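You operate a simulated robot arm through the tools that you are given. There is no shell and no other tool.

You run a simulated robot arm. Do the job below in one go: nothing can be reset, and whatever is moved stays where it is left.

## Task
Clip the bag of onions shut and stand it in the grey crate.
Fine: clip dial on the colour of the strip in the holder, rocker to FREE, one pull of the red lever, rocker back to LOCK. Set down upright: red net bag. Where these are worked on the way, their far stop is far enough and under half their travel is too little: lock rocker.

Only the result counts: the job must be done as asked and must still hold three seconds after the hand-in. Knocking over, shifting, dropping, spilling or breaking anything else fails it.

## Robot
A 6-joint arm with a two-finger parallel gripper, fixed in place. Base frame: the origin is at the foot of the arm, x ahead of it, y to its left, z up; the work surface is at about z = 0. Readings come in cm, degrees, newtons and seconds.
With the tool pointing down near the work surface it reaches from about 24 to 58 cm from the base axis. Its first joint turns from -166.0 to 166.0 degrees. Payload 1.5 kg.
The tool frame sits at the grasp point between the pads (the TCP): z along the fingers, y along the line on which they close. The tips reach 3 cm beyond it. Largest opening 8 cm; finger width 1.7, thickness 1.2; the body of the gripper, 4 by 8.2 cm, starts 8 cm behind the TCP.
Orientation is that of the tool frame in the base frame, as a unit quaternion [x, y, z, w]. With the fingers straight down and closing along the base's y, the tool's x points along the base's -x, its y along +y and its z along -z.

## Interface
- The arm moves only by the tool arm_command. Its argument "commands" is a list of rows, each a list of 7 numbers: the shift along the tool's x, y, z in units of 500 mm (1.0 is 500 mm), then the turn, a rotation vector about the tool's x, y, z in units of 180 degrees (1.0 is 180 degrees), then the gripper command, from -1 (shut) to 1 (fully open), values between in proportion. In form: [[tx, ty, tz, ax, ay, az, hand], ...]. A call has 1 to 20 rows; each row is the pose to reach, as a shift and turn from the pose commanded when the call began, along the tool's axes at that moment. A call with a number of a shift or a turn outside -1 to 1 is refused whole. Each row takes 0.2 s and may step no farther than 5 cm and 8.6 degrees from the row before; otherwise, or with a gripper value out of range, the whole call is refused. A pose out of reach is approached as far as the arm can. The call stops where the force on the tool passes 40 N (or 10 N more than at its start, if that is more) or the arm is blocked; 0.2 s more then pass. The fingers move at their own pace (about 7.2 cm/s each) and stop on an object; they squeeze with about 37 N. The grip force told is the motor's: it shows also when the fingers shut on nothing. Time passes only in rows, and 0.2 s behind the last, so rows that repeat a pose let the fingers close. The reply holds the time, the measured pose of the TCP, the force on the tool along the base axes, the opening and the grip force, in the units named above and with some noise, with the torque about the TCP (base axes, N m) and any sound that the robot's microphone picked up, and new pictures: "show" is both (left out), scene, wrist or none.
- Cameras (640 x 400 px; columns grow to the right, rows downward): "scene" is fixed at [38.61, 50.1, 80.74]; the picture's right is [-1.00, 0.03, 0.00], its down [0.03, 0.85, -0.53] and it looks along [-0.02, -0.53, -0.85] (base axes); focal length 257 px, centre (320, 200). "wrist" rides on the gripper at [7.2, -0.7, -12.2] in the tool frame; the picture's right is [0.09, 1.00, 0.00], its down [-0.84, 0.08, -0.54] and it looks along [-0.54, 0.05, 0.84] (tool axes); focal length 238 px, centre (320, 200). There is no depth. A picture from a camera that has moved, and an enlarged one, comes with that camera's place and axes in the base frame and with its lens. The place of the scene camera against the robot may be out by one fixed shift of up to 2.5 cm in any direction.
- close_up(camera, box): a new picture of the part [left, top, right, bottom] of that camera's present view, enlarged. It takes no simulated time.
- job_done(): hands the job in; it is judged then, once.

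Places have to be worked out from the pictures, the camera data and where the tool is seen. Open the gripper and draw the arm clear of the work before you hand the job in, unless the task says otherwise.

The tools are called after ">>>" by a JSON object that holds its "method" and its "body". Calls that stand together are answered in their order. arm_command: Moves the arm, as the interface text tells. Its arguments: {"type":"object","properties":{"commands":{"type":"array","items":{"type":"array","items":{"type":"number"}}},"show":{"type":"string","enum":["both","scene","wrist","none"]}},"required":["commands"]} The other tools are called the same way: close_up (camera, box) takes an enlarged picture of a part of a camera's view; job_done () hands the job in.

At the start:

```text
time_s: 0.0
position: [29.02, 1.03, 45.5]
tcp_rot: [0.0, 1.0, -0.001, 0.001]
wrist_force: [-0.2, 0.4, -0.4]
ft_torque: [0.01, -0.03, -0.04]
opening: 8.0
gripper_force: 0.1
```

scene: 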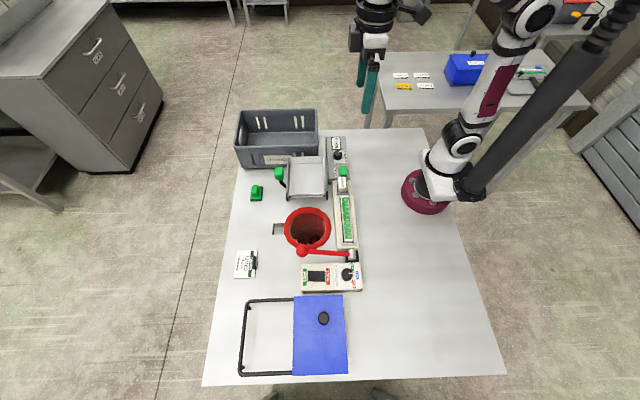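
wrist: 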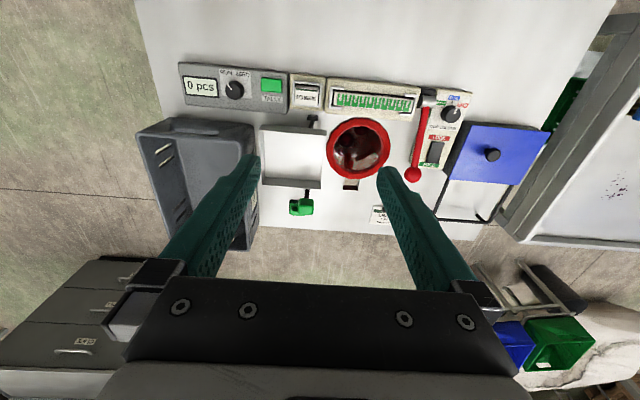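

The pictures show a table with a crate, a counting station, a red funnel-like collar, a clip strip, a red lever and a panel with a dial and rocker. I take enlarged views to understand them before moving.

>>> {"method": "close_up", "body": {"camera": "scene", "box": [260, 200, 380, 300]}}

>>> {"method": "close_up", "body": {"camera": "scene", "box": [220, 100, 380, 220]}}

>>> {"method": "close_up", "body": {"camera": "wrist", "box": [300, 60, 500, 220]}}

>>> {"method": "close_up", "body": {"camera": "wrist", "box": [130, 50, 350, 230]}}

```text
4.00 times, centred on (320, 250) of scene
camera zoom: at [38.61, 50.1, 80.74], right [-1.0, 0.03, 0.0], down [0.03, 0.85, -0.53], along [-0.02, -0.53, -0.85], focal length 1026 px, centre (320, 0)
```

zoom: 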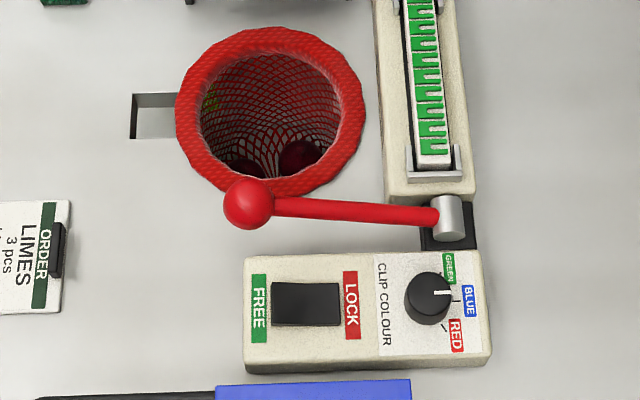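

```text
3.33 times, centred on (300, 160) of scene
camera zoom: at [38.61, 50.1, 80.74], right [-1.0, 0.03, 0.0], down [0.03, 0.85, -0.53], along [-0.02, -0.53, -0.85], focal length 855 px, centre (387, 333)
```

zoom: 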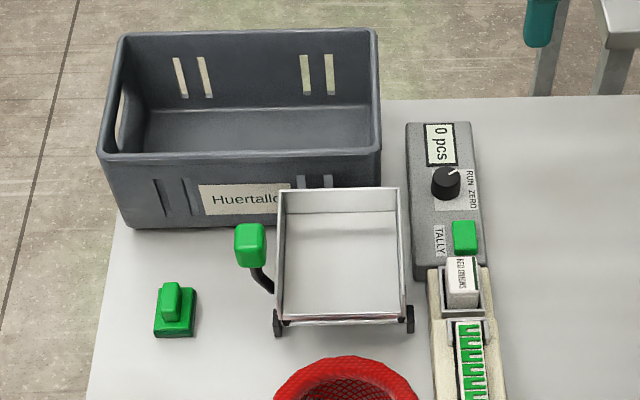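

```text
2.50 times, centred on (400, 140) of wrist
camera zoom: at [21.9, 0.41, 57.64], right [-0.09, 1.0, 0.0], down [0.84, 0.08, 0.54], along [0.54, 0.05, -0.84], focal length 596 px, centre (120, 350)
```

zoom: 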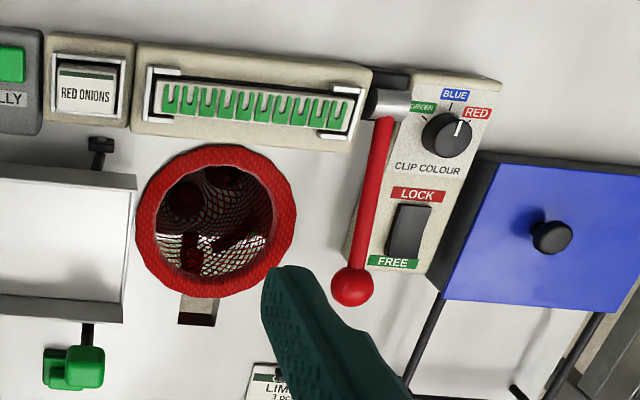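

```text
2.22 times, centred on (240, 140) of wrist
camera zoom: at [21.9, 0.41, 57.64], right [-0.09, 1.0, 0.0], down [0.84, 0.08, 0.54], along [0.54, 0.05, -0.84], focal length 530 px, centre (498, 333)
```

zoom: 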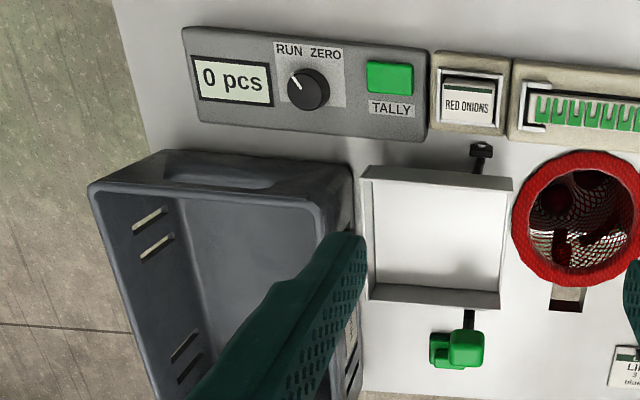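

The strip teeth are green. I look closer at the dial, the rocker, the bag rim and the table slot to judge heights and the present dial setting.

>>> {"method": "close_up", "body": {"camera": "wrist", "box": [410, 80, 480, 190]}}

>>> {"method": "close_up", "body": {"camera": "scene", "box": [295, 245, 375, 295]}}

>>> {"method": "close_up", "body": {"camera": "scene", "box": [265, 200, 345, 260]}}

>>> {"method": "close_up", "body": {"camera": "wrist", "box": [310, 100, 410, 200]}}

>>> {"method": "close_up", "body": {"camera": "scene", "box": [225, 225, 295, 290]}}

```text
3.64 times, centred on (445, 135) of wrist
camera zoom: at [21.9, 0.41, 57.64], right [-0.09, 1.0, 0.0], down [0.84, 0.08, 0.54], along [0.54, 0.05, -0.84], focal length 867 px, centre (-134, 436)
```

zoom: 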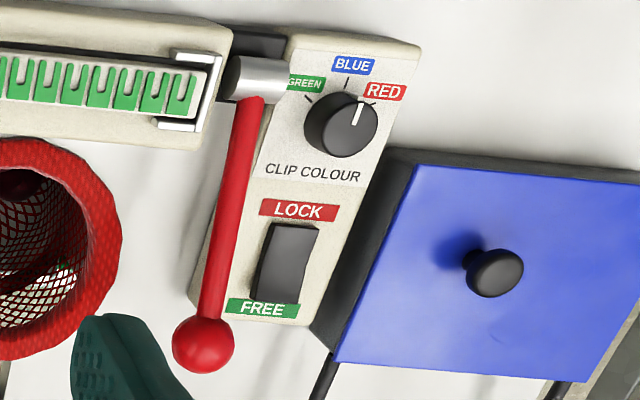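

```text
8.00 times, centred on (335, 270) of scene
camera zoom: at [38.61, 50.1, 80.74], right [-1.0, 0.03, 0.0], down [0.03, 0.85, -0.53], along [-0.02, -0.53, -0.85], focal length 2053 px, centre (200, -360)
```

zoom: 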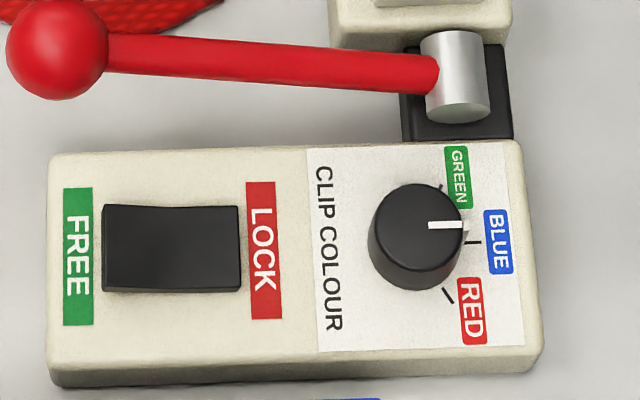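

```text
6.67 times, centred on (305, 230) of scene
camera zoom: at [38.61, 50.1, 80.74], right [-1.0, 0.03, 0.0], down [0.03, 0.85, -0.53], along [-0.02, -0.53, -0.85], focal length 1710 px, centre (420, 0)
```

zoom: 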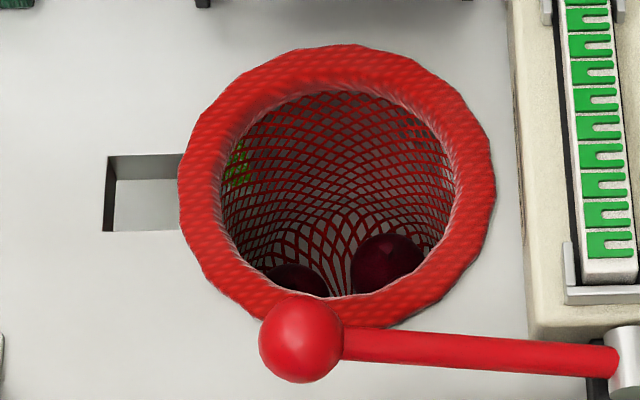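

```text
4.00 times, centred on (360, 150) of wrist
camera zoom: at [21.9, 0.41, 57.64], right [-0.09, 1.0, 0.0], down [0.84, 0.08, 0.54], along [0.54, 0.05, -0.84], focal length 953 px, centre (160, 400)
```

zoom: 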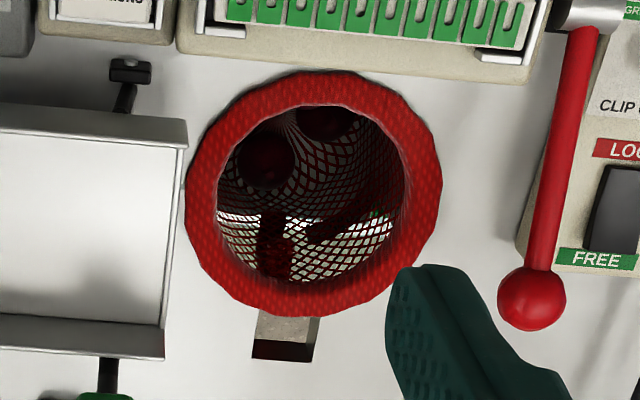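

```text
6.15 times, centred on (260, 258) of scene
camera zoom: at [38.61, 50.1, 80.74], right [-1.0, 0.03, 0.0], down [0.03, 0.85, -0.53], along [-0.02, -0.53, -0.85], focal length 1579 px, centre (689, -154)
```

zoom: 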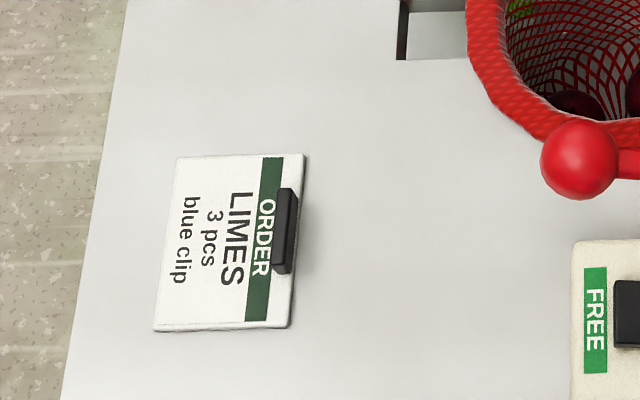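

The strip is green and the dial seems to point at BLUE; from two views I put the knob near (31.4, 30.0, 4.4), the rocker near (40.3, 29.9, 3.5), and the lever from hub (29.3, 23.8, 4.5) to ball (44.4, 23.9, 8.8). I move above the knob at height 25 to look from nearer.

>>> {"method": "arm_command", "body": {"commands": [[-0.006, 0.0725, 0.05125, 0, 0, 0, 1], [-0.012, 0.145, 0.1025, 0, 0, 0, 1], [-0.018, 0.2175, 0.15375, 0, 0, 0, 1], [-0.024, 0.29, 0.205, 0, 0, 0, 1], [-0.03, 0.3625, 0.25625, 0, 0, 0, 1], [-0.036, 0.435, 0.3075, 0, 0, 0, 1], [-0.042, 0.5075, 0.35875, 0, 0, 0, 1], [-0.048, 0.58, 0.41, 0, 0, 0, 1], [-0.048, 0.58, 0.41, 0, 0, 0, 1]]}}

```text
time_s: 2.0
position: [31.09, 30.05, 25.07]
tcp_rot: [0.0, 1.0, 0.0, 0.0]
wrist_force: [0.6, 0.2, -0.5]
ft_torque: [0.02, -0.02, 0.02]
opening: 8.0
gripper_force: 0.1
camera wrist: at [24.06, 29.42, 37.23], right [-0.09, 1.0, 0.0], down [0.84, 0.08, 0.54], along [0.54, 0.05, -0.84], focal length 238 px, centre (320, 200)
```

scene: 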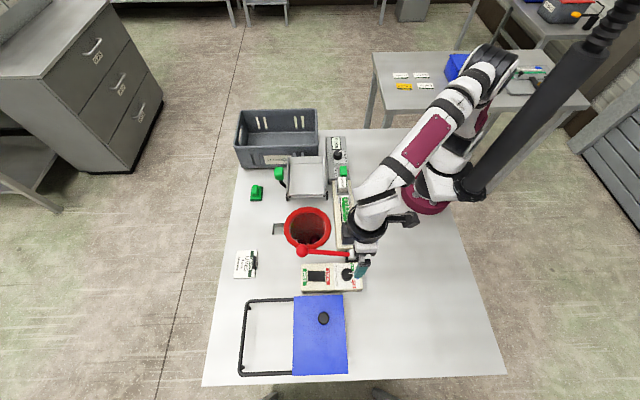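
wrist: 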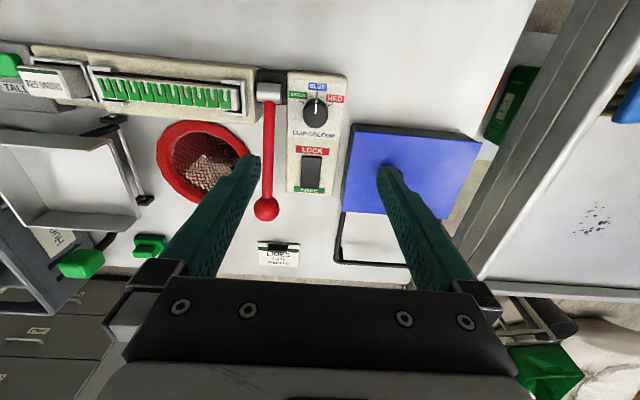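

The wrist camera now looks straight at the panel. I zoom on the dial and rocker and on the hub to fix their places.

>>> {"method": "close_up", "body": {"camera": "wrist", "box": [280, 65, 360, 115]}}

>>> {"method": "close_up", "body": {"camera": "wrist", "box": [240, 60, 360, 225]}}

>>> {"method": "close_up", "body": {"camera": "wrist", "box": [140, 100, 260, 220]}}

>>> {"method": "close_up", "body": {"camera": "scene", "box": [290, 230, 380, 300]}}

```text
8.00 times, centred on (320, 90) of wrist
camera zoom: at [24.06, 29.42, 37.23], right [-0.09, 1.0, 0.0], down [0.84, 0.08, 0.54], along [0.54, 0.05, -0.84], focal length 1907 px, centre (320, 1080)
```

zoom: 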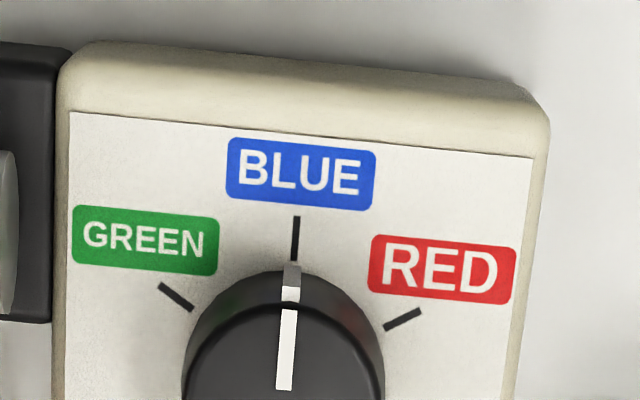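

```text
2.42 times, centred on (300, 142) of wrist
camera zoom: at [24.06, 29.42, 37.23], right [-0.09, 1.0, 0.0], down [0.84, 0.08, 0.54], along [0.54, 0.05, -0.84], focal length 578 px, centre (368, 339)
```

zoom: 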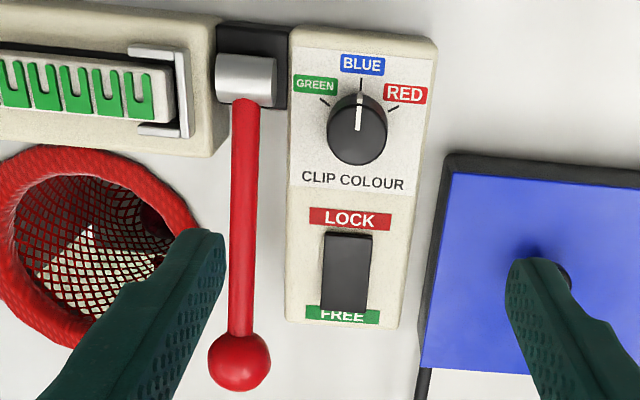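

```text
3.33 times, centred on (200, 160) of wrist
camera zoom: at [24.06, 29.42, 37.23], right [-0.09, 1.0, 0.0], down [0.84, 0.08, 0.54], along [0.54, 0.05, -0.84], focal length 794 px, centre (720, 333)
```

zoom: 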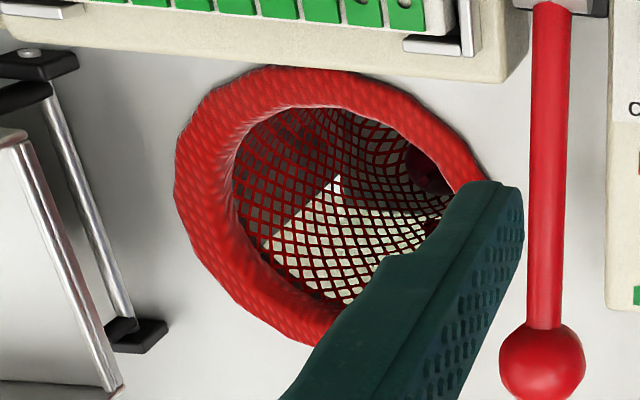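

```text
5.71 times, centred on (335, 265) of scene
camera zoom: at [38.61, 50.1, 80.74], right [-1.0, 0.03, 0.0], down [0.03, 0.85, -0.53], along [-0.02, -0.53, -0.85], focal length 1466 px, centre (234, -171)
```

zoom: 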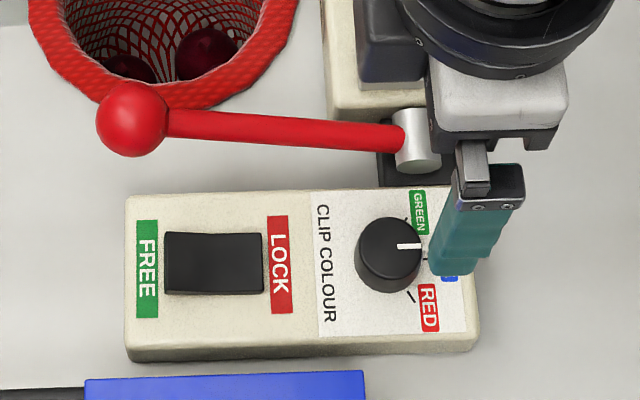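

The dial stands on BLUE, with GREEN about 60° away on the -y side; the knob axis comes out at (31.5, 29.5) and the panel top at z≈3.8, knob top ≈5.8. I hold still once to see the reading noise before lining up.

>>> {"method": "arm_command", "body": {"commands": [[0, 0, 0, 0, 0, 0, 1], [0, 0, 0, 0, 0, 0, 1]], "show": "none"}}

>>> {"method": "arm_command", "body": {"commands": [[0, 0, 0, 0, 0, 0, 1]], "show": "none"}}

```text
time_s: 2.6
position: [31.09, 30.09, 25.11]
tcp_rot: [-0.001, 1.0, 0.0, 0.0]
wrist_force: [0.1, -0.2, 0.2]
ft_torque: [-0.02, 0.02, 0.02]
opening: 8.0
gripper_force: 0.1
```

```text
time_s: 3.0
position: [31.12, 30.03, 24.94]
tcp_rot: [0.0, 1.0, 0.0, -0.001]
wrist_force: [0.5, 0.2, -1.1]
ft_torque: [0.03, 0.05, -0.02]
opening: 8.01
gripper_force: 0.0
```

Readings are steady to about 0.1 cm, with TCP at (31.1, 30.06, 25.05). I go to (31.5, 29.47, 12) with the gripper opened to 5 cm and look again.

>>> {"method": "arm_command", "body": {"commands": [[-0.002, -0.003, 0.065, 0, 0, 0, 0.25], [-0.004, -0.006, 0.13, 0, 0, 0, 0.25], [-0.006, -0.009, 0.2, 0, 0, 0, 0.25], [-0.008, -0.0116, 0.261, 0, 0, 0, 0.25], [-0.008, -0.0116, 0.261, 0, 0, 0, 0.25]]}}

```text
time_s: 4.2
position: [31.77, 29.21, 11.88]
tcp_rot: [0.0, 1.0, 0.0, 0.0]
wrist_force: [-0.7, 0.0, 0.5]
ft_torque: [0.01, 0.02, -0.01]
opening: 5.01
gripper_force: 0.0
camera wrist: at [24.71, 28.55, 24.09], right [-0.09, 1.0, 0.0], down [0.84, 0.08, 0.54], along [0.54, 0.05, -0.84], focal length 238 px, centre (320, 200)
```

scene: 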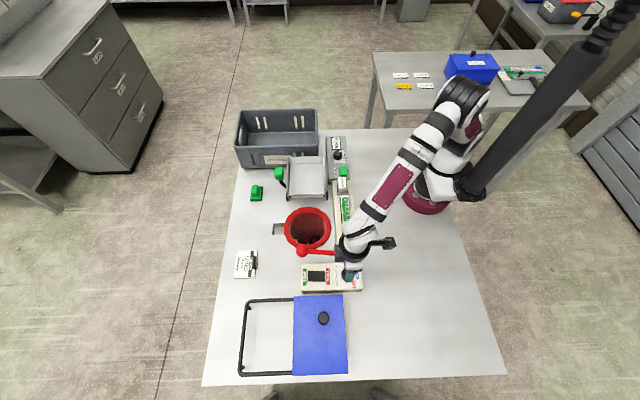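
wrist: 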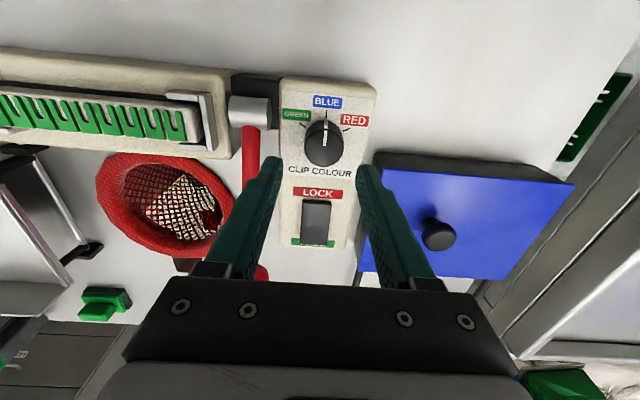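

The measured place is (31.77, 29.21, 11.88), so I trust measurements rather than commands. I zoom on the knob between the fingers to check alignment.

>>> {"method": "close_up", "body": {"camera": "wrist", "box": [265, 75, 385, 175]}}

>>> {"method": "close_up", "body": {"camera": "scene", "box": [300, 240, 380, 300]}}

```text
4.00 times, centred on (325, 125) of wrist
camera zoom: at [24.71, 28.55, 24.09], right [-0.09, 1.0, 0.0], down [0.84, 0.08, 0.54], along [0.54, 0.05, -0.84], focal length 953 px, centre (300, 500)
```

zoom: 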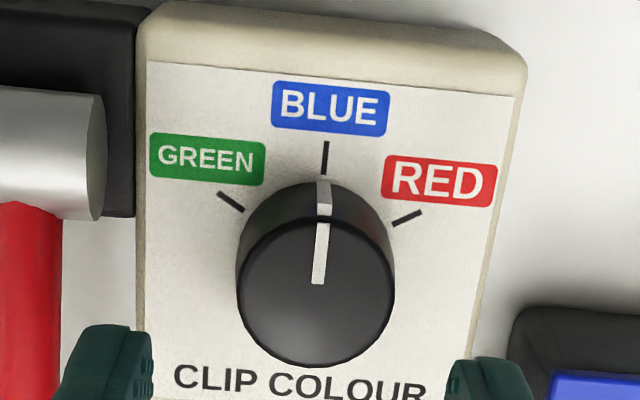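

```text
6.67 times, centred on (340, 270) of scene
camera zoom: at [38.61, 50.1, 80.74], right [-1.0, 0.03, 0.0], down [0.03, 0.85, -0.53], along [-0.02, -0.53, -0.85], focal length 1710 px, centre (187, -267)
```

zoom: 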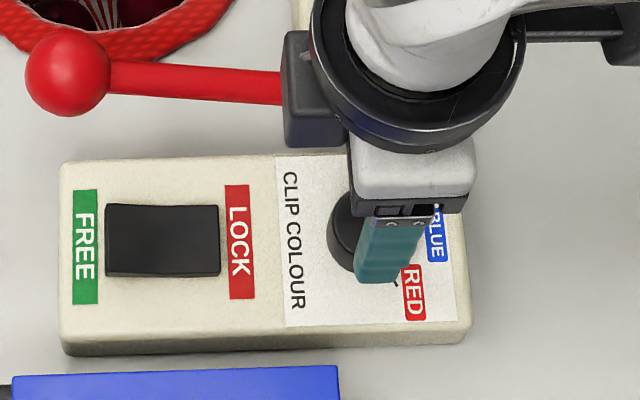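

The ticks triangulate again to knob axis (31.52, 29.47), panel top 3.8 and knob top 5.6. I correct by (-0.25, +0.26) and go down to TCP z≈7.3 so that the tips straddle the knob, without closing yet.

>>> {"method": "arm_command", "body": {"commands": [[0.005, 0.0052, 0.02, 0, 0, 0, 0.25], [0.005, 0.0052, 0.05, 0, 0, 0, 0.25], [0.005, 0.0052, 0.075, 0, 0, 0, 0.25], [0.005, 0.0052, 0.0916, 0, 0, 0, 0.25], [0.005, 0.0052, 0.0916, 0, 0, 0, 0.25]]}}

```text
time_s: 5.4
position: [31.56, 29.77, 7.23]
tcp_rot: [0.001, 1.0, 0.0, 0.0]
wrist_force: [0.3, -0.1, 0.6]
ft_torque: [0.0, 0.02, 0.02]
opening: 5.0
gripper_force: 0.0
camera wrist: at [24.48, 29.04, 19.46], right [-0.09, 1.0, 0.0], down [0.84, 0.08, 0.54], along [0.54, 0.05, -0.84], focal length 238 px, centre (320, 200)
```

scene: 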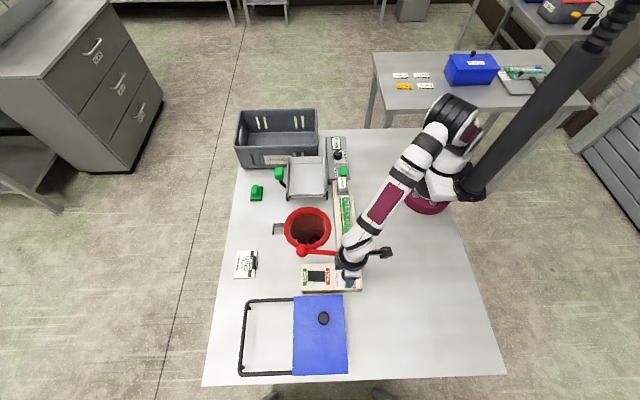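
wrist: 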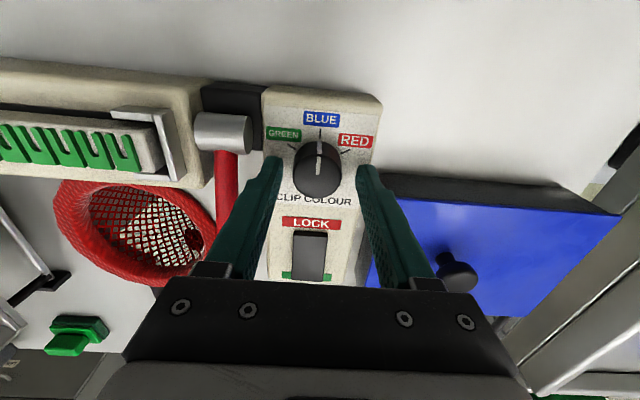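

TCP reads (31.56, 29.77, 7.23), y is 0.3 too far. I correct y by -0.3 and check the settled reading.

>>> {"method": "arm_command", "body": {"commands": [[0.0, -0.003, 0.0, 0, 0, 0, 0.25], [0.0, -0.006, 0.0, 0, 0, 0, 0.25], [0, -0.006, 0, 0, 0, 0, 0.25]], "show": "wrist"}}

>>> {"method": "close_up", "body": {"camera": "wrist", "box": [250, 100, 390, 220]}}

```text
time_s: 6.2
position: [31.46, 29.35, 7.3]
tcp_rot: [0.0, 1.0, -0.001, 0.0]
wrist_force: [-0.2, -0.6, 0.3]
ft_torque: [0.0, 0.0, 0.01]
opening: 5.02
gripper_force: 0.0
camera wrist: at [24.48, 28.75, 19.49], right [-0.09, 1.0, 0.0], down [0.84, 0.08, 0.54], along [0.54, 0.05, -0.84], focal length 238 px, centre (320, 200)
```

wrist: 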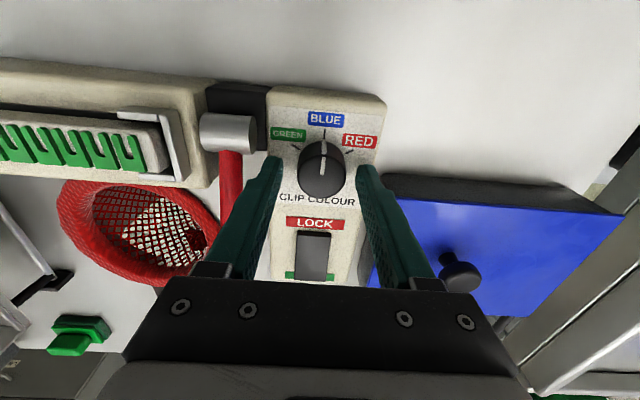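

```text
3.33 times, centred on (320, 160) of wrist
camera zoom: at [24.48, 28.75, 19.49], right [-0.09, 1.0, 0.0], down [0.84, 0.08, 0.54], along [0.54, 0.05, -0.84], focal length 794 px, centre (320, 333)
```

zoom: 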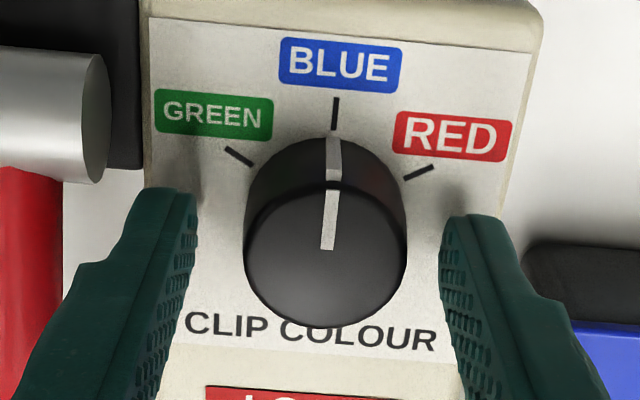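

The knob is centred between the pads. I close on it.

>>> {"method": "arm_command", "body": {"commands": [[0, 0, 0, 0, 0, 0, -0.3], [0, 0, 0, 0, 0, 0, -1], [0, 0, 0, 0, 0, 0, -1]], "show": "wrist"}}

```text
time_s: 7.0
position: [31.6, 29.49, 7.25]
tcp_rot: [0.0, 1.0, 0.001, 0.001]
wrist_force: [-1.2, 20.4, -7.1]
ft_torque: [0.55, 0.0, -0.03]
opening: 3.28
gripper_force: 41.0
camera wrist: at [24.48, 28.81, 19.5], right [-0.09, 1.0, 0.0], down [0.84, 0.08, 0.54], along [0.54, 0.05, -0.84], focal length 238 px, centre (320, 200)
```

wrist: 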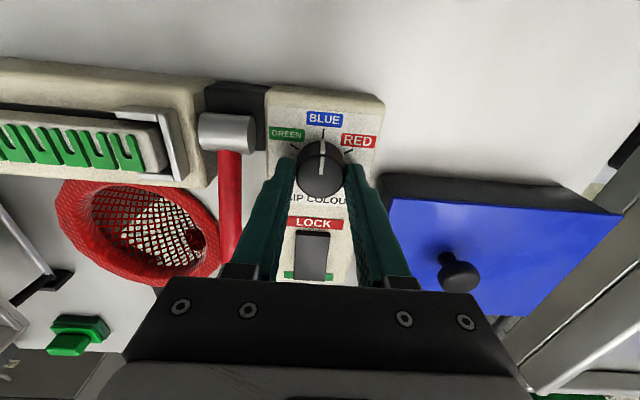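

The knob is held (3.28 cm, 41 N) with a 20 N sideways load, so I ease y by +0.1 cm and turn 60° toward GREEN (about tool z, -60°).

>>> {"method": "arm_command", "body": {"commands": [[0, 0.002, 0, 0, 0, -0.03, -1], [0, 0.002, 0, 0, 0, -0.07, -1], [0, 0.002, 0, 0, 0, -0.11, -1], [0, 0.002, 0, 0, 0, -0.15, -1], [0, 0.002, 0, 0, 0, -0.19, -1], [0, 0.002, 0, 0, 0, -0.23, -1], [0, 0.002, 0, 0, 0, -0.27, -1], [0, 0.002, 0, 0, 0, -0.305, -1], [0, 0.002, 0, 0, 0, -0.3333, -1], [0, 0.002, 0, 0, 0, -0.3333, -1]]}}

```text
time_s: 9.2
position: [31.51, 29.59, 7.42]
tcp_rot: [-0.5, 0.866, 0.0, 0.0]
wrist_force: [2.2, 8.7, -17.0]
ft_torque: [0.3, -0.03, -0.04]
opening: 3.3
gripper_force: 41.0
camera wrist: at [28.64, 23.03, 19.52], right [-0.91, 0.42, 0.0], down [0.35, 0.76, 0.54], along [0.23, 0.49, -0.84], focal length 238 px, centre (320, 200)
```

scene: 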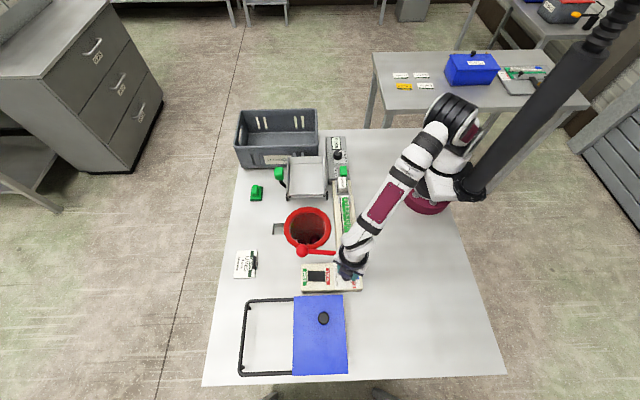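
wrist: 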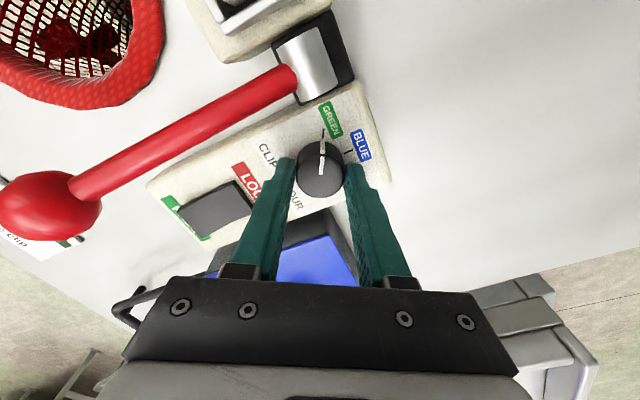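

The pointer appears to have come to the GREEN tick; I check with an enlarged view.

>>> {"method": "close_up", "body": {"camera": "wrist", "box": [280, 90, 380, 210]}}

```text
3.33 times, centred on (330, 150) of wrist
camera zoom: at [28.64, 23.03, 19.52], right [-0.91, 0.42, 0.0], down [0.35, 0.76, 0.54], along [0.23, 0.49, -0.84], focal length 794 px, centre (287, 367)
```

zoom: 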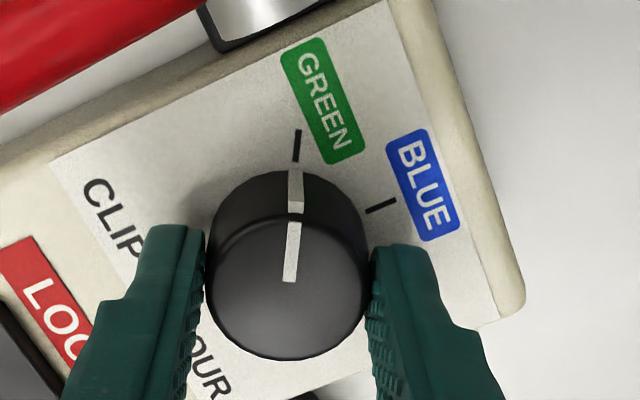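

The pointer is on the GREEN tick. I open the fingers, rise 8 cm and turn the wrist back.

>>> {"method": "arm_command", "body": {"commands": [[0, 0, 0, 0, 0, 0, 0.25], [0, 0, 0, 0, 0, 0, 0.25], [0, 0, -0.04, 0, 0, 0, 0.25], [0, 0, -0.1, 0, 0, 0, 0.25], [0, 0, -0.16, 0, 0, 0.04, 0.25], [0, 0, -0.16, 0, 0, 0.085, 0.25], [0, 0, -0.16, 0, 0, 0.13, 0.25], [0, 0, -0.16, 0, 0, 0.175, 0.25], [0, 0, -0.16, 0, 0, 0.22, 0.25], [0, 0, -0.16, 0, 0, 0.265, 0.25], [0, 0, -0.16, 0, 0, 0.3, -1], [0, 0, -0.16, 0, 0, 0.3333, -1], [0, 0, -0.16, 0, 0, 0.3333, -1], [0, 0, -0.16, 0, 0, 0.3333, -1]]}}

>>> {"method": "close_up", "body": {"camera": "wrist", "box": [270, 90, 390, 230]}}

```text
time_s: 12.2
position: [31.59, 29.55, 15.23]
tcp_rot: [0.0, 1.0, 0.0, 0.0]
wrist_force: [-0.3, -0.3, -0.1]
ft_torque: [0.02, 0.01, -0.01]
opening: 0.0
gripper_force: 21.0
camera wrist: at [24.44, 28.88, 27.55], right [-0.09, 1.0, 0.0], down [0.84, 0.08, 0.54], along [0.54, 0.05, -0.84], focal length 238 px, centre (320, 200)
```

scene: 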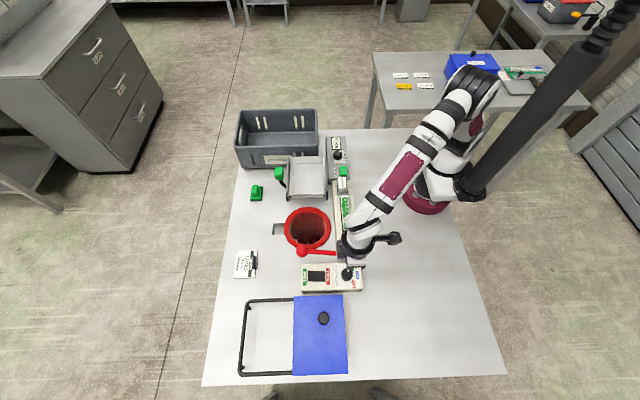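
wrist: 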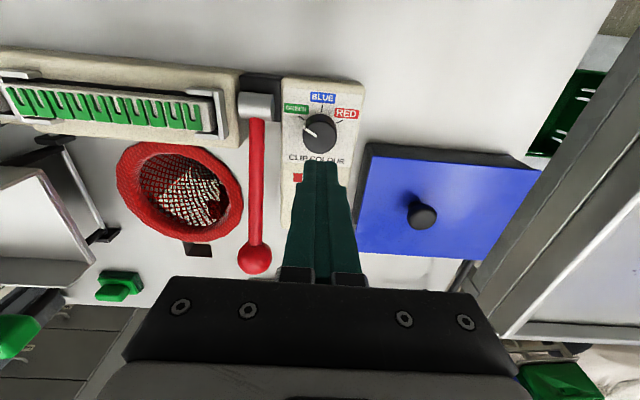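

```text
2.86 times, centred on (330, 160) of wrist
camera zoom: at [24.44, 28.88, 27.55], right [-0.09, 1.0, 0.0], down [0.84, 0.08, 0.54], along [0.54, 0.05, -0.84], focal length 681 px, centre (291, 314)
```

zoom: 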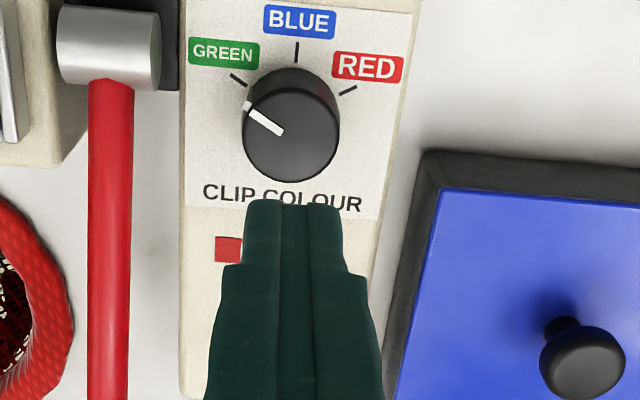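

The dial is confirmed on GREEN. Now, with closed fingers, I go over the raised FREE end of the rocker at (42.2, 29.5) and down to TCP z≈9.5 to look.

>>> {"method": "arm_command", "body": {"commands": [[-0.07, -0.001, 0.0, 0, 0, 0, -1], [-0.14, -0.001, 0.0, 0, 0, 0, -1], [-0.212, -0.001, 0.02, 0, 0, 0, -1], [-0.212, -0.001, 0.06, 0, 0, 0, -1], [-0.212, -0.001, 0.105, 0, 0, 0, -1], [-0.212, -0.001, 0.105, 0, 0, 0, -1]]}}

>>> {"method": "close_up", "body": {"camera": "scene", "box": [290, 235, 370, 300]}}

>>> {"method": "close_up", "body": {"camera": "wrist", "box": [240, 60, 400, 220]}}

```text
time_s: 13.6
position: [42.01, 29.28, 9.98]
tcp_rot: [0.001, 1.0, 0.0, -0.001]
wrist_force: [0.3, 0.5, -0.5]
ft_torque: [0.0, 0.01, 0.0]
opening: 0.01
gripper_force: 21.5
camera wrist: at [35.01, 28.76, 22.13], right [-0.09, 1.0, 0.0], down [0.84, 0.08, 0.54], along [0.54, 0.05, -0.84], focal length 238 px, centre (320, 200)
```

scene: 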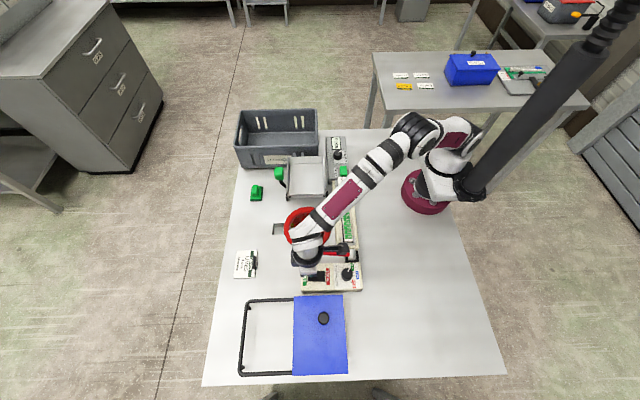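
wrist: 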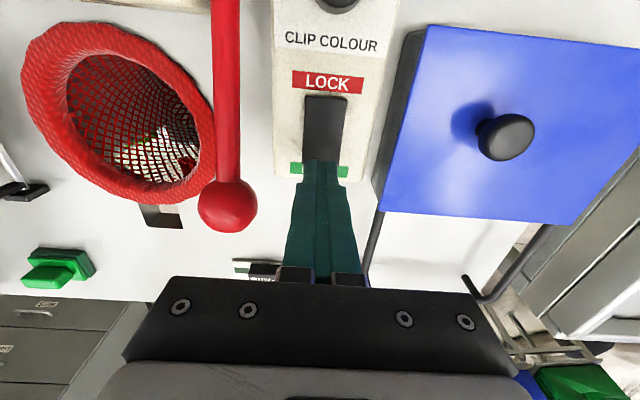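

```text
6.15 times, centred on (330, 268) of scene
camera zoom: at [38.61, 50.1, 80.74], right [-1.0, 0.03, 0.0], down [0.03, 0.85, -0.53], along [-0.02, -0.53, -0.85], focal length 1579 px, centre (258, -215)
```

zoom: 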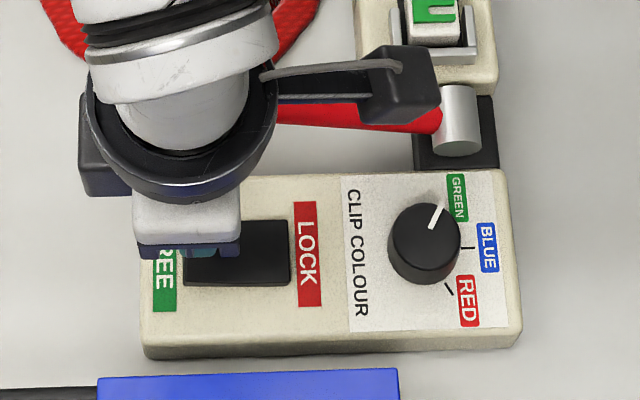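

```text
2.50 times, centred on (320, 140) of wrist
camera zoom: at [35.01, 28.76, 22.13], right [-0.09, 1.0, 0.0], down [0.84, 0.08, 0.54], along [0.54, 0.05, -0.84], focal length 596 px, centre (320, 350)
```

zoom: 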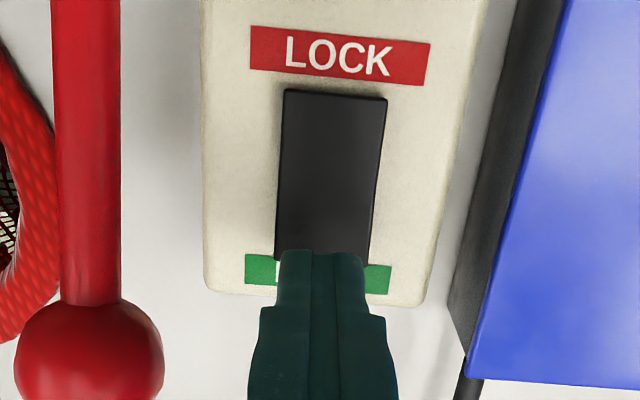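

The closed tips stand over the FREE end of the rocker (contact will be about 1.7 cm past its centre). I press straight down in small steps until the force stop.

>>> {"method": "arm_command", "body": {"commands": [[0, 0, 0.02, 0, 0, 0, -1], [0, 0, 0.034, 0, 0, 0, -1], [0, 0, 0.04, 0, 0, 0, -1], [0, 0, 0.046, 0, 0, 0, -1], [0, 0, 0.052, 0, 0, 0, -1], [0, 0, 0.058, 0, 0, 0, -1], [0, 0, 0.064, 0, 0, 0, -1], [0, 0, 0.07, 0, 0, 0, -1]]}}

>>> {"method": "close_up", "body": {"camera": "wrist", "box": [240, 60, 400, 220]}}

```text
time_s: 15.1
position: [42.17, 29.54, 7.43]
tcp_rot: [0.001, 1.0, 0.002, 0.001]
wrist_force: [-0.7, -2.5, 7.0]
ft_torque: [-0.09, 0.08, 0.04]
opening: 0.04
gripper_force: 21.4
stopped in row 7: the force on the tool passed its limit at 51 N (the readings are from after the stop); the commanded pose is now the measured one
camera wrist: at [35.1, 28.84, 19.62], right [-0.09, 1.0, 0.0], down [0.83, 0.07, 0.55], along [0.54, 0.05, -0.84], focal length 238 px, centre (320, 200)
```

scene: 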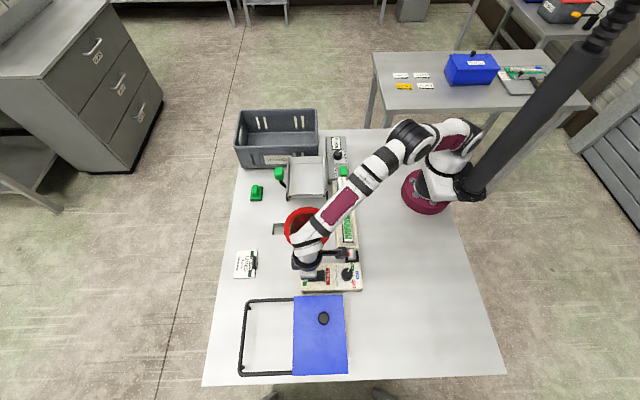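
wrist: 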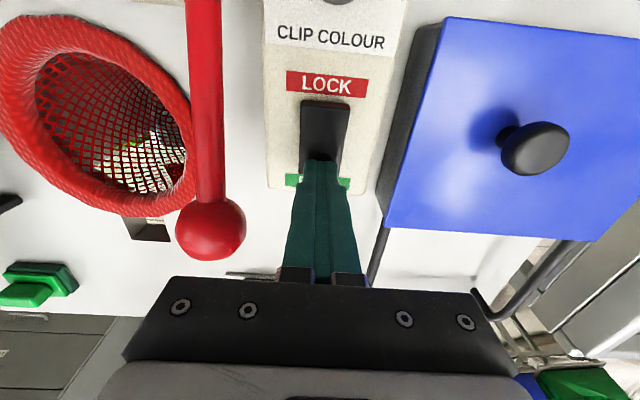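

```text
2.50 times, centred on (320, 140) of wrist
camera zoom: at [35.1, 28.84, 19.62], right [-0.09, 1.0, 0.0], down [0.83, 0.07, 0.55], along [0.54, 0.05, -0.84], focal length 596 px, centre (320, 350)
```

zoom: 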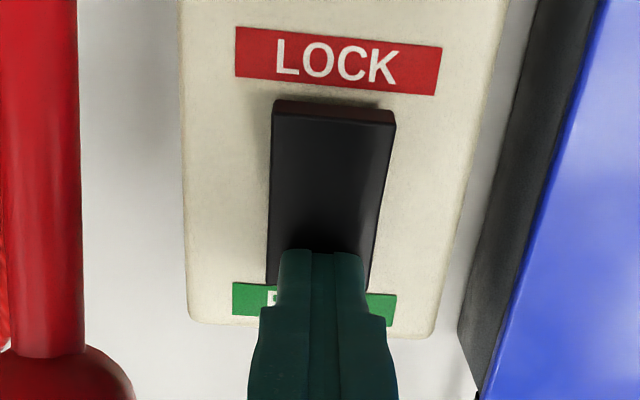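

The rocker has tipped: its LOCK end now stands proud and the FREE end is at its stop. I rise 11 cm, and move back a little to view the lever ball and rocker from the wrist.

>>> {"method": "arm_command", "body": {"commands": [[0, 0, -0.06, 0, 0, 0, -1], [0, 0, -0.14, 0, 0, 0, -1], [0, 0, -0.22, 0, 0, 0, -1], [0.06, -0.06, -0.22, 0, 0, 0, -1], [0.08, -0.1, -0.22, 0, 0, 0, 0.6], [0.08, -0.1, -0.22, 0, 0, 0, 0.6]]}}

>>> {"method": "close_up", "body": {"camera": "wrist", "box": [240, 60, 420, 220]}}

>>> {"method": "close_up", "body": {"camera": "scene", "box": [290, 235, 370, 300]}}

```text
time_s: 16.4
position: [38.12, 24.5, 18.26]
tcp_rot: [0.001, 1.0, 0.002, 0.002]
wrist_force: [0.8, 0.0, 0.0]
ft_torque: [0.01, 0.0, 0.0]
opening: 6.41
gripper_force: 0.3
camera wrist: at [31.01, 23.84, 30.5], right [-0.09, 1.0, 0.0], down [0.84, 0.07, 0.55], along [0.54, 0.05, -0.84], focal length 238 px, centre (320, 200)
```

scene: 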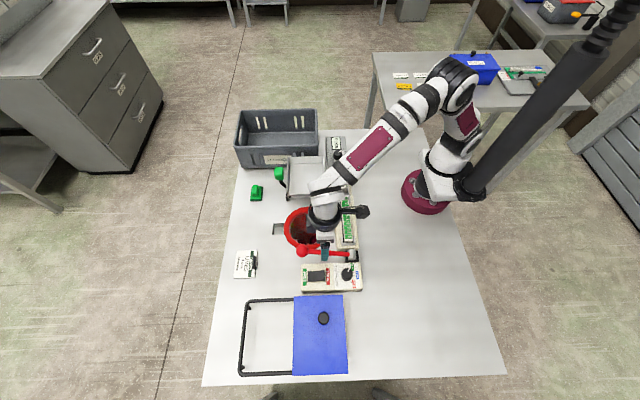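
wrist: 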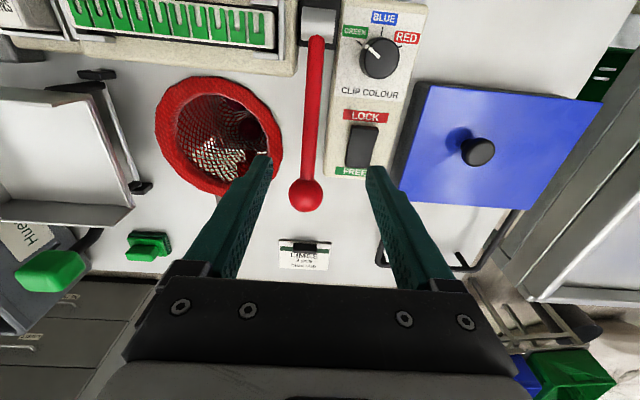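

```text
2.50 times, centred on (330, 140) of wrist
camera zoom: at [31.01, 23.84, 30.5], right [-0.09, 1.0, 0.0], down [0.84, 0.07, 0.55], along [0.54, 0.05, -0.84], focal length 596 px, centre (295, 350)
```

zoom: 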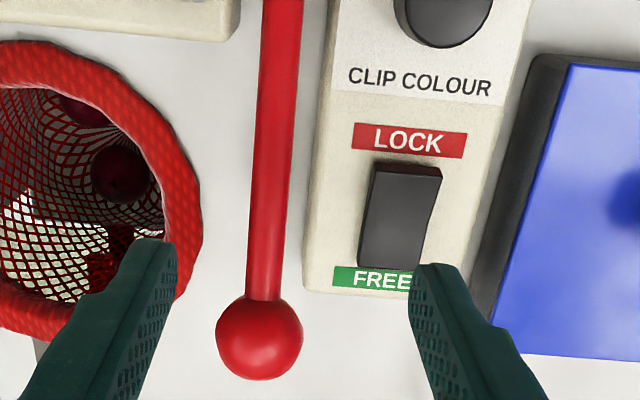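

```text
6.15 times, centred on (330, 268) of scene
camera zoom: at [38.61, 50.1, 80.74], right [-1.0, 0.03, 0.0], down [0.03, 0.85, -0.53], along [-0.02, -0.53, -0.85], focal length 1579 px, centre (258, -215)
```

zoom: 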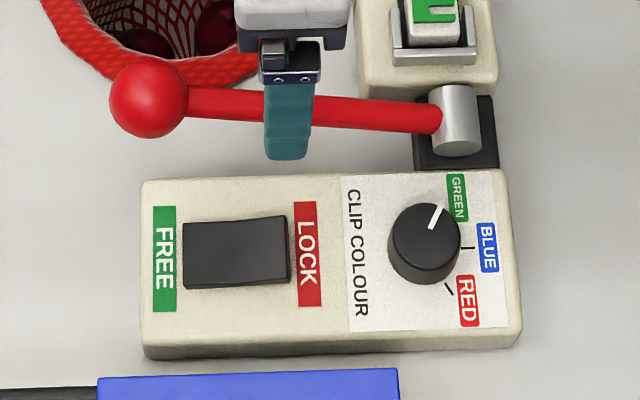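

The rocker stays on FREE. Three wrist views put the lever ball at about (44.1, 23.55, 9.5), radius ~1.8. I move above it with the fingers open to 5.6 cm and check the alignment.

>>> {"method": "arm_command", "body": {"commands": [[-0.06, -0.01, 0.0, 0, 0, 0, 0.4], [-0.12, -0.019, 0.03, 0, 0, 0, 0.4], [-0.12, -0.019, 0.07, 0, 0, 0, 0.4], [-0.12, -0.019, 0.07, 0, 0, 0, 0.4]]}}

>>> {"method": "close_up", "body": {"camera": "wrist", "box": [250, 90, 390, 220]}}

>>> {"method": "close_up", "body": {"camera": "scene", "box": [270, 210, 360, 280]}}

```text
time_s: 17.4
position: [44.06, 23.55, 15.05]
tcp_rot: [0.002, 1.0, 0.001, 0.002]
wrist_force: [0.8, 0.4, 0.3]
ft_torque: [-0.01, -0.01, 0.01]
opening: 5.61
gripper_force: 0.1
camera wrist: at [36.91, 22.92, 27.21], right [-0.09, 1.0, 0.0], down [0.83, 0.07, 0.55], along [0.54, 0.05, -0.84], focal length 238 px, centre (320, 200)
```

scene: 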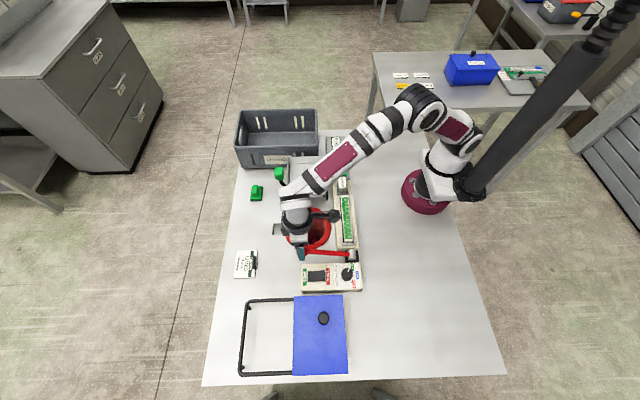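
wrist: 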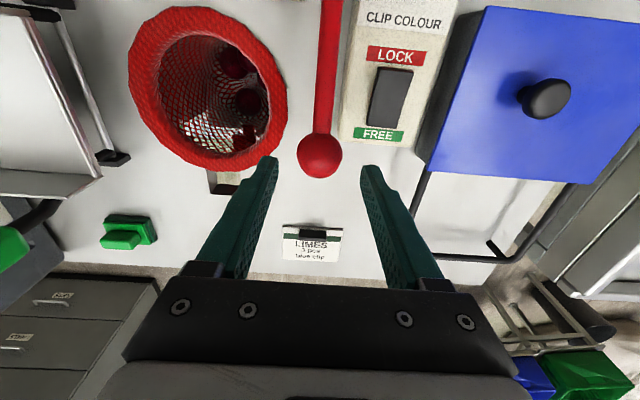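

```text
3.08 times, centred on (320, 155) of wrist
camera zoom: at [36.91, 22.92, 27.21], right [-0.09, 1.0, 0.0], down [0.83, 0.07, 0.55], along [0.54, 0.05, -0.84], focal length 733 px, centre (320, 338)
```

zoom: 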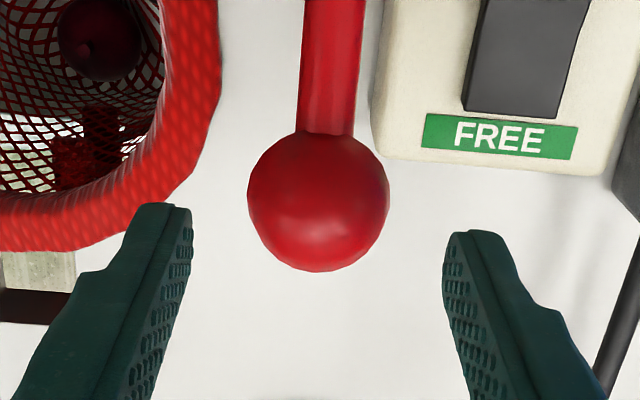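

```text
5.71 times, centred on (315, 245) of scene
camera zoom: at [38.61, 50.1, 80.74], right [-1.0, 0.03, 0.0], down [0.03, 0.85, -0.53], along [-0.02, -0.53, -0.85], focal length 1466 px, centre (349, -57)
```

zoom: 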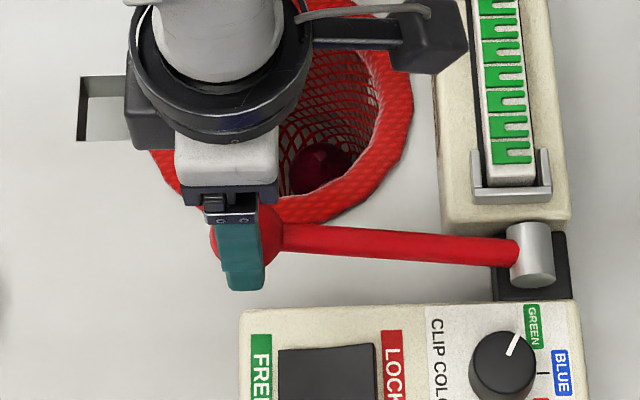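

The ball sits at (44.14, 23.56), centred between the fingers. I descend to TCP z≈9.4 and close on the ball.

>>> {"method": "arm_command", "body": {"commands": [[0, 0, 0.04, 0, 0, 0, 0.4], [0, 0, 0.08, 0, 0, 0, 0.4], [0, 0, 0.113, 0, 0, 0, 0.4], [0, 0, 0.113, 0, 0, 0, 0.4], [0, 0, 0.113, 0, 0, 0, -1], [0, 0, 0.113, 0, 0, 0, -1], [0, 0, 0.113, 0, 0, 0, -1]]}}

>>> {"method": "close_up", "body": {"camera": "wrist", "box": [250, 90, 390, 220]}}

```text
time_s: 19.1
position: [44.26, 23.56, 9.39]
tcp_rot: [0.0, 1.0, 0.001, 0.002]
wrist_force: [5.3, 20.1, -8.7]
ft_torque: [0.04, -0.21, -0.05]
opening: 3.71
gripper_force: 43.6
camera wrist: at [37.11, 22.89, 21.51], right [-0.09, 1.0, 0.0], down [0.83, 0.07, 0.55], along [0.54, 0.05, -0.84], focal length 238 px, centre (320, 200)
```

scene: 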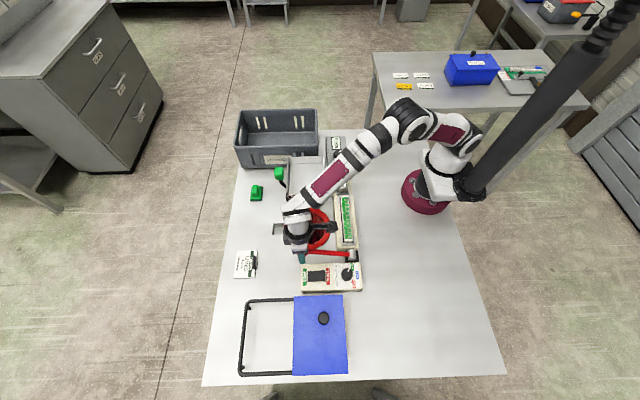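
wrist: 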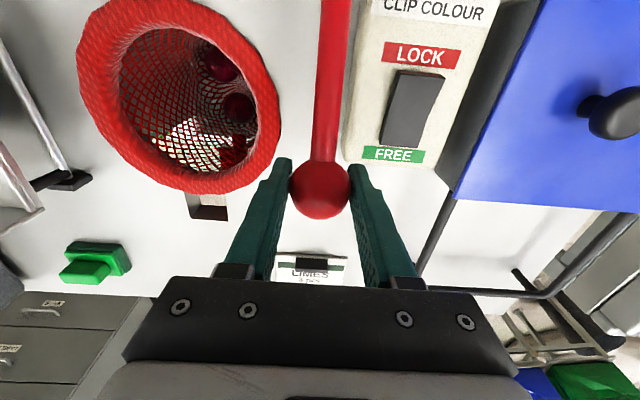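

```text
3.08 times, centred on (320, 155) of wrist
camera zoom: at [37.11, 22.89, 21.51], right [-0.09, 1.0, 0.0], down [0.83, 0.07, 0.55], along [0.54, 0.05, -0.84], focal length 733 px, centre (320, 338)
```

zoom: 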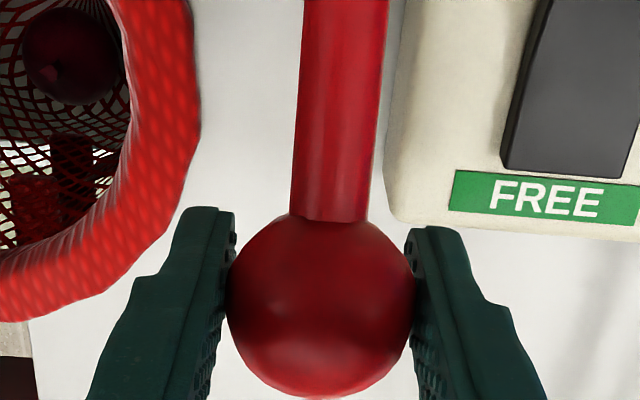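

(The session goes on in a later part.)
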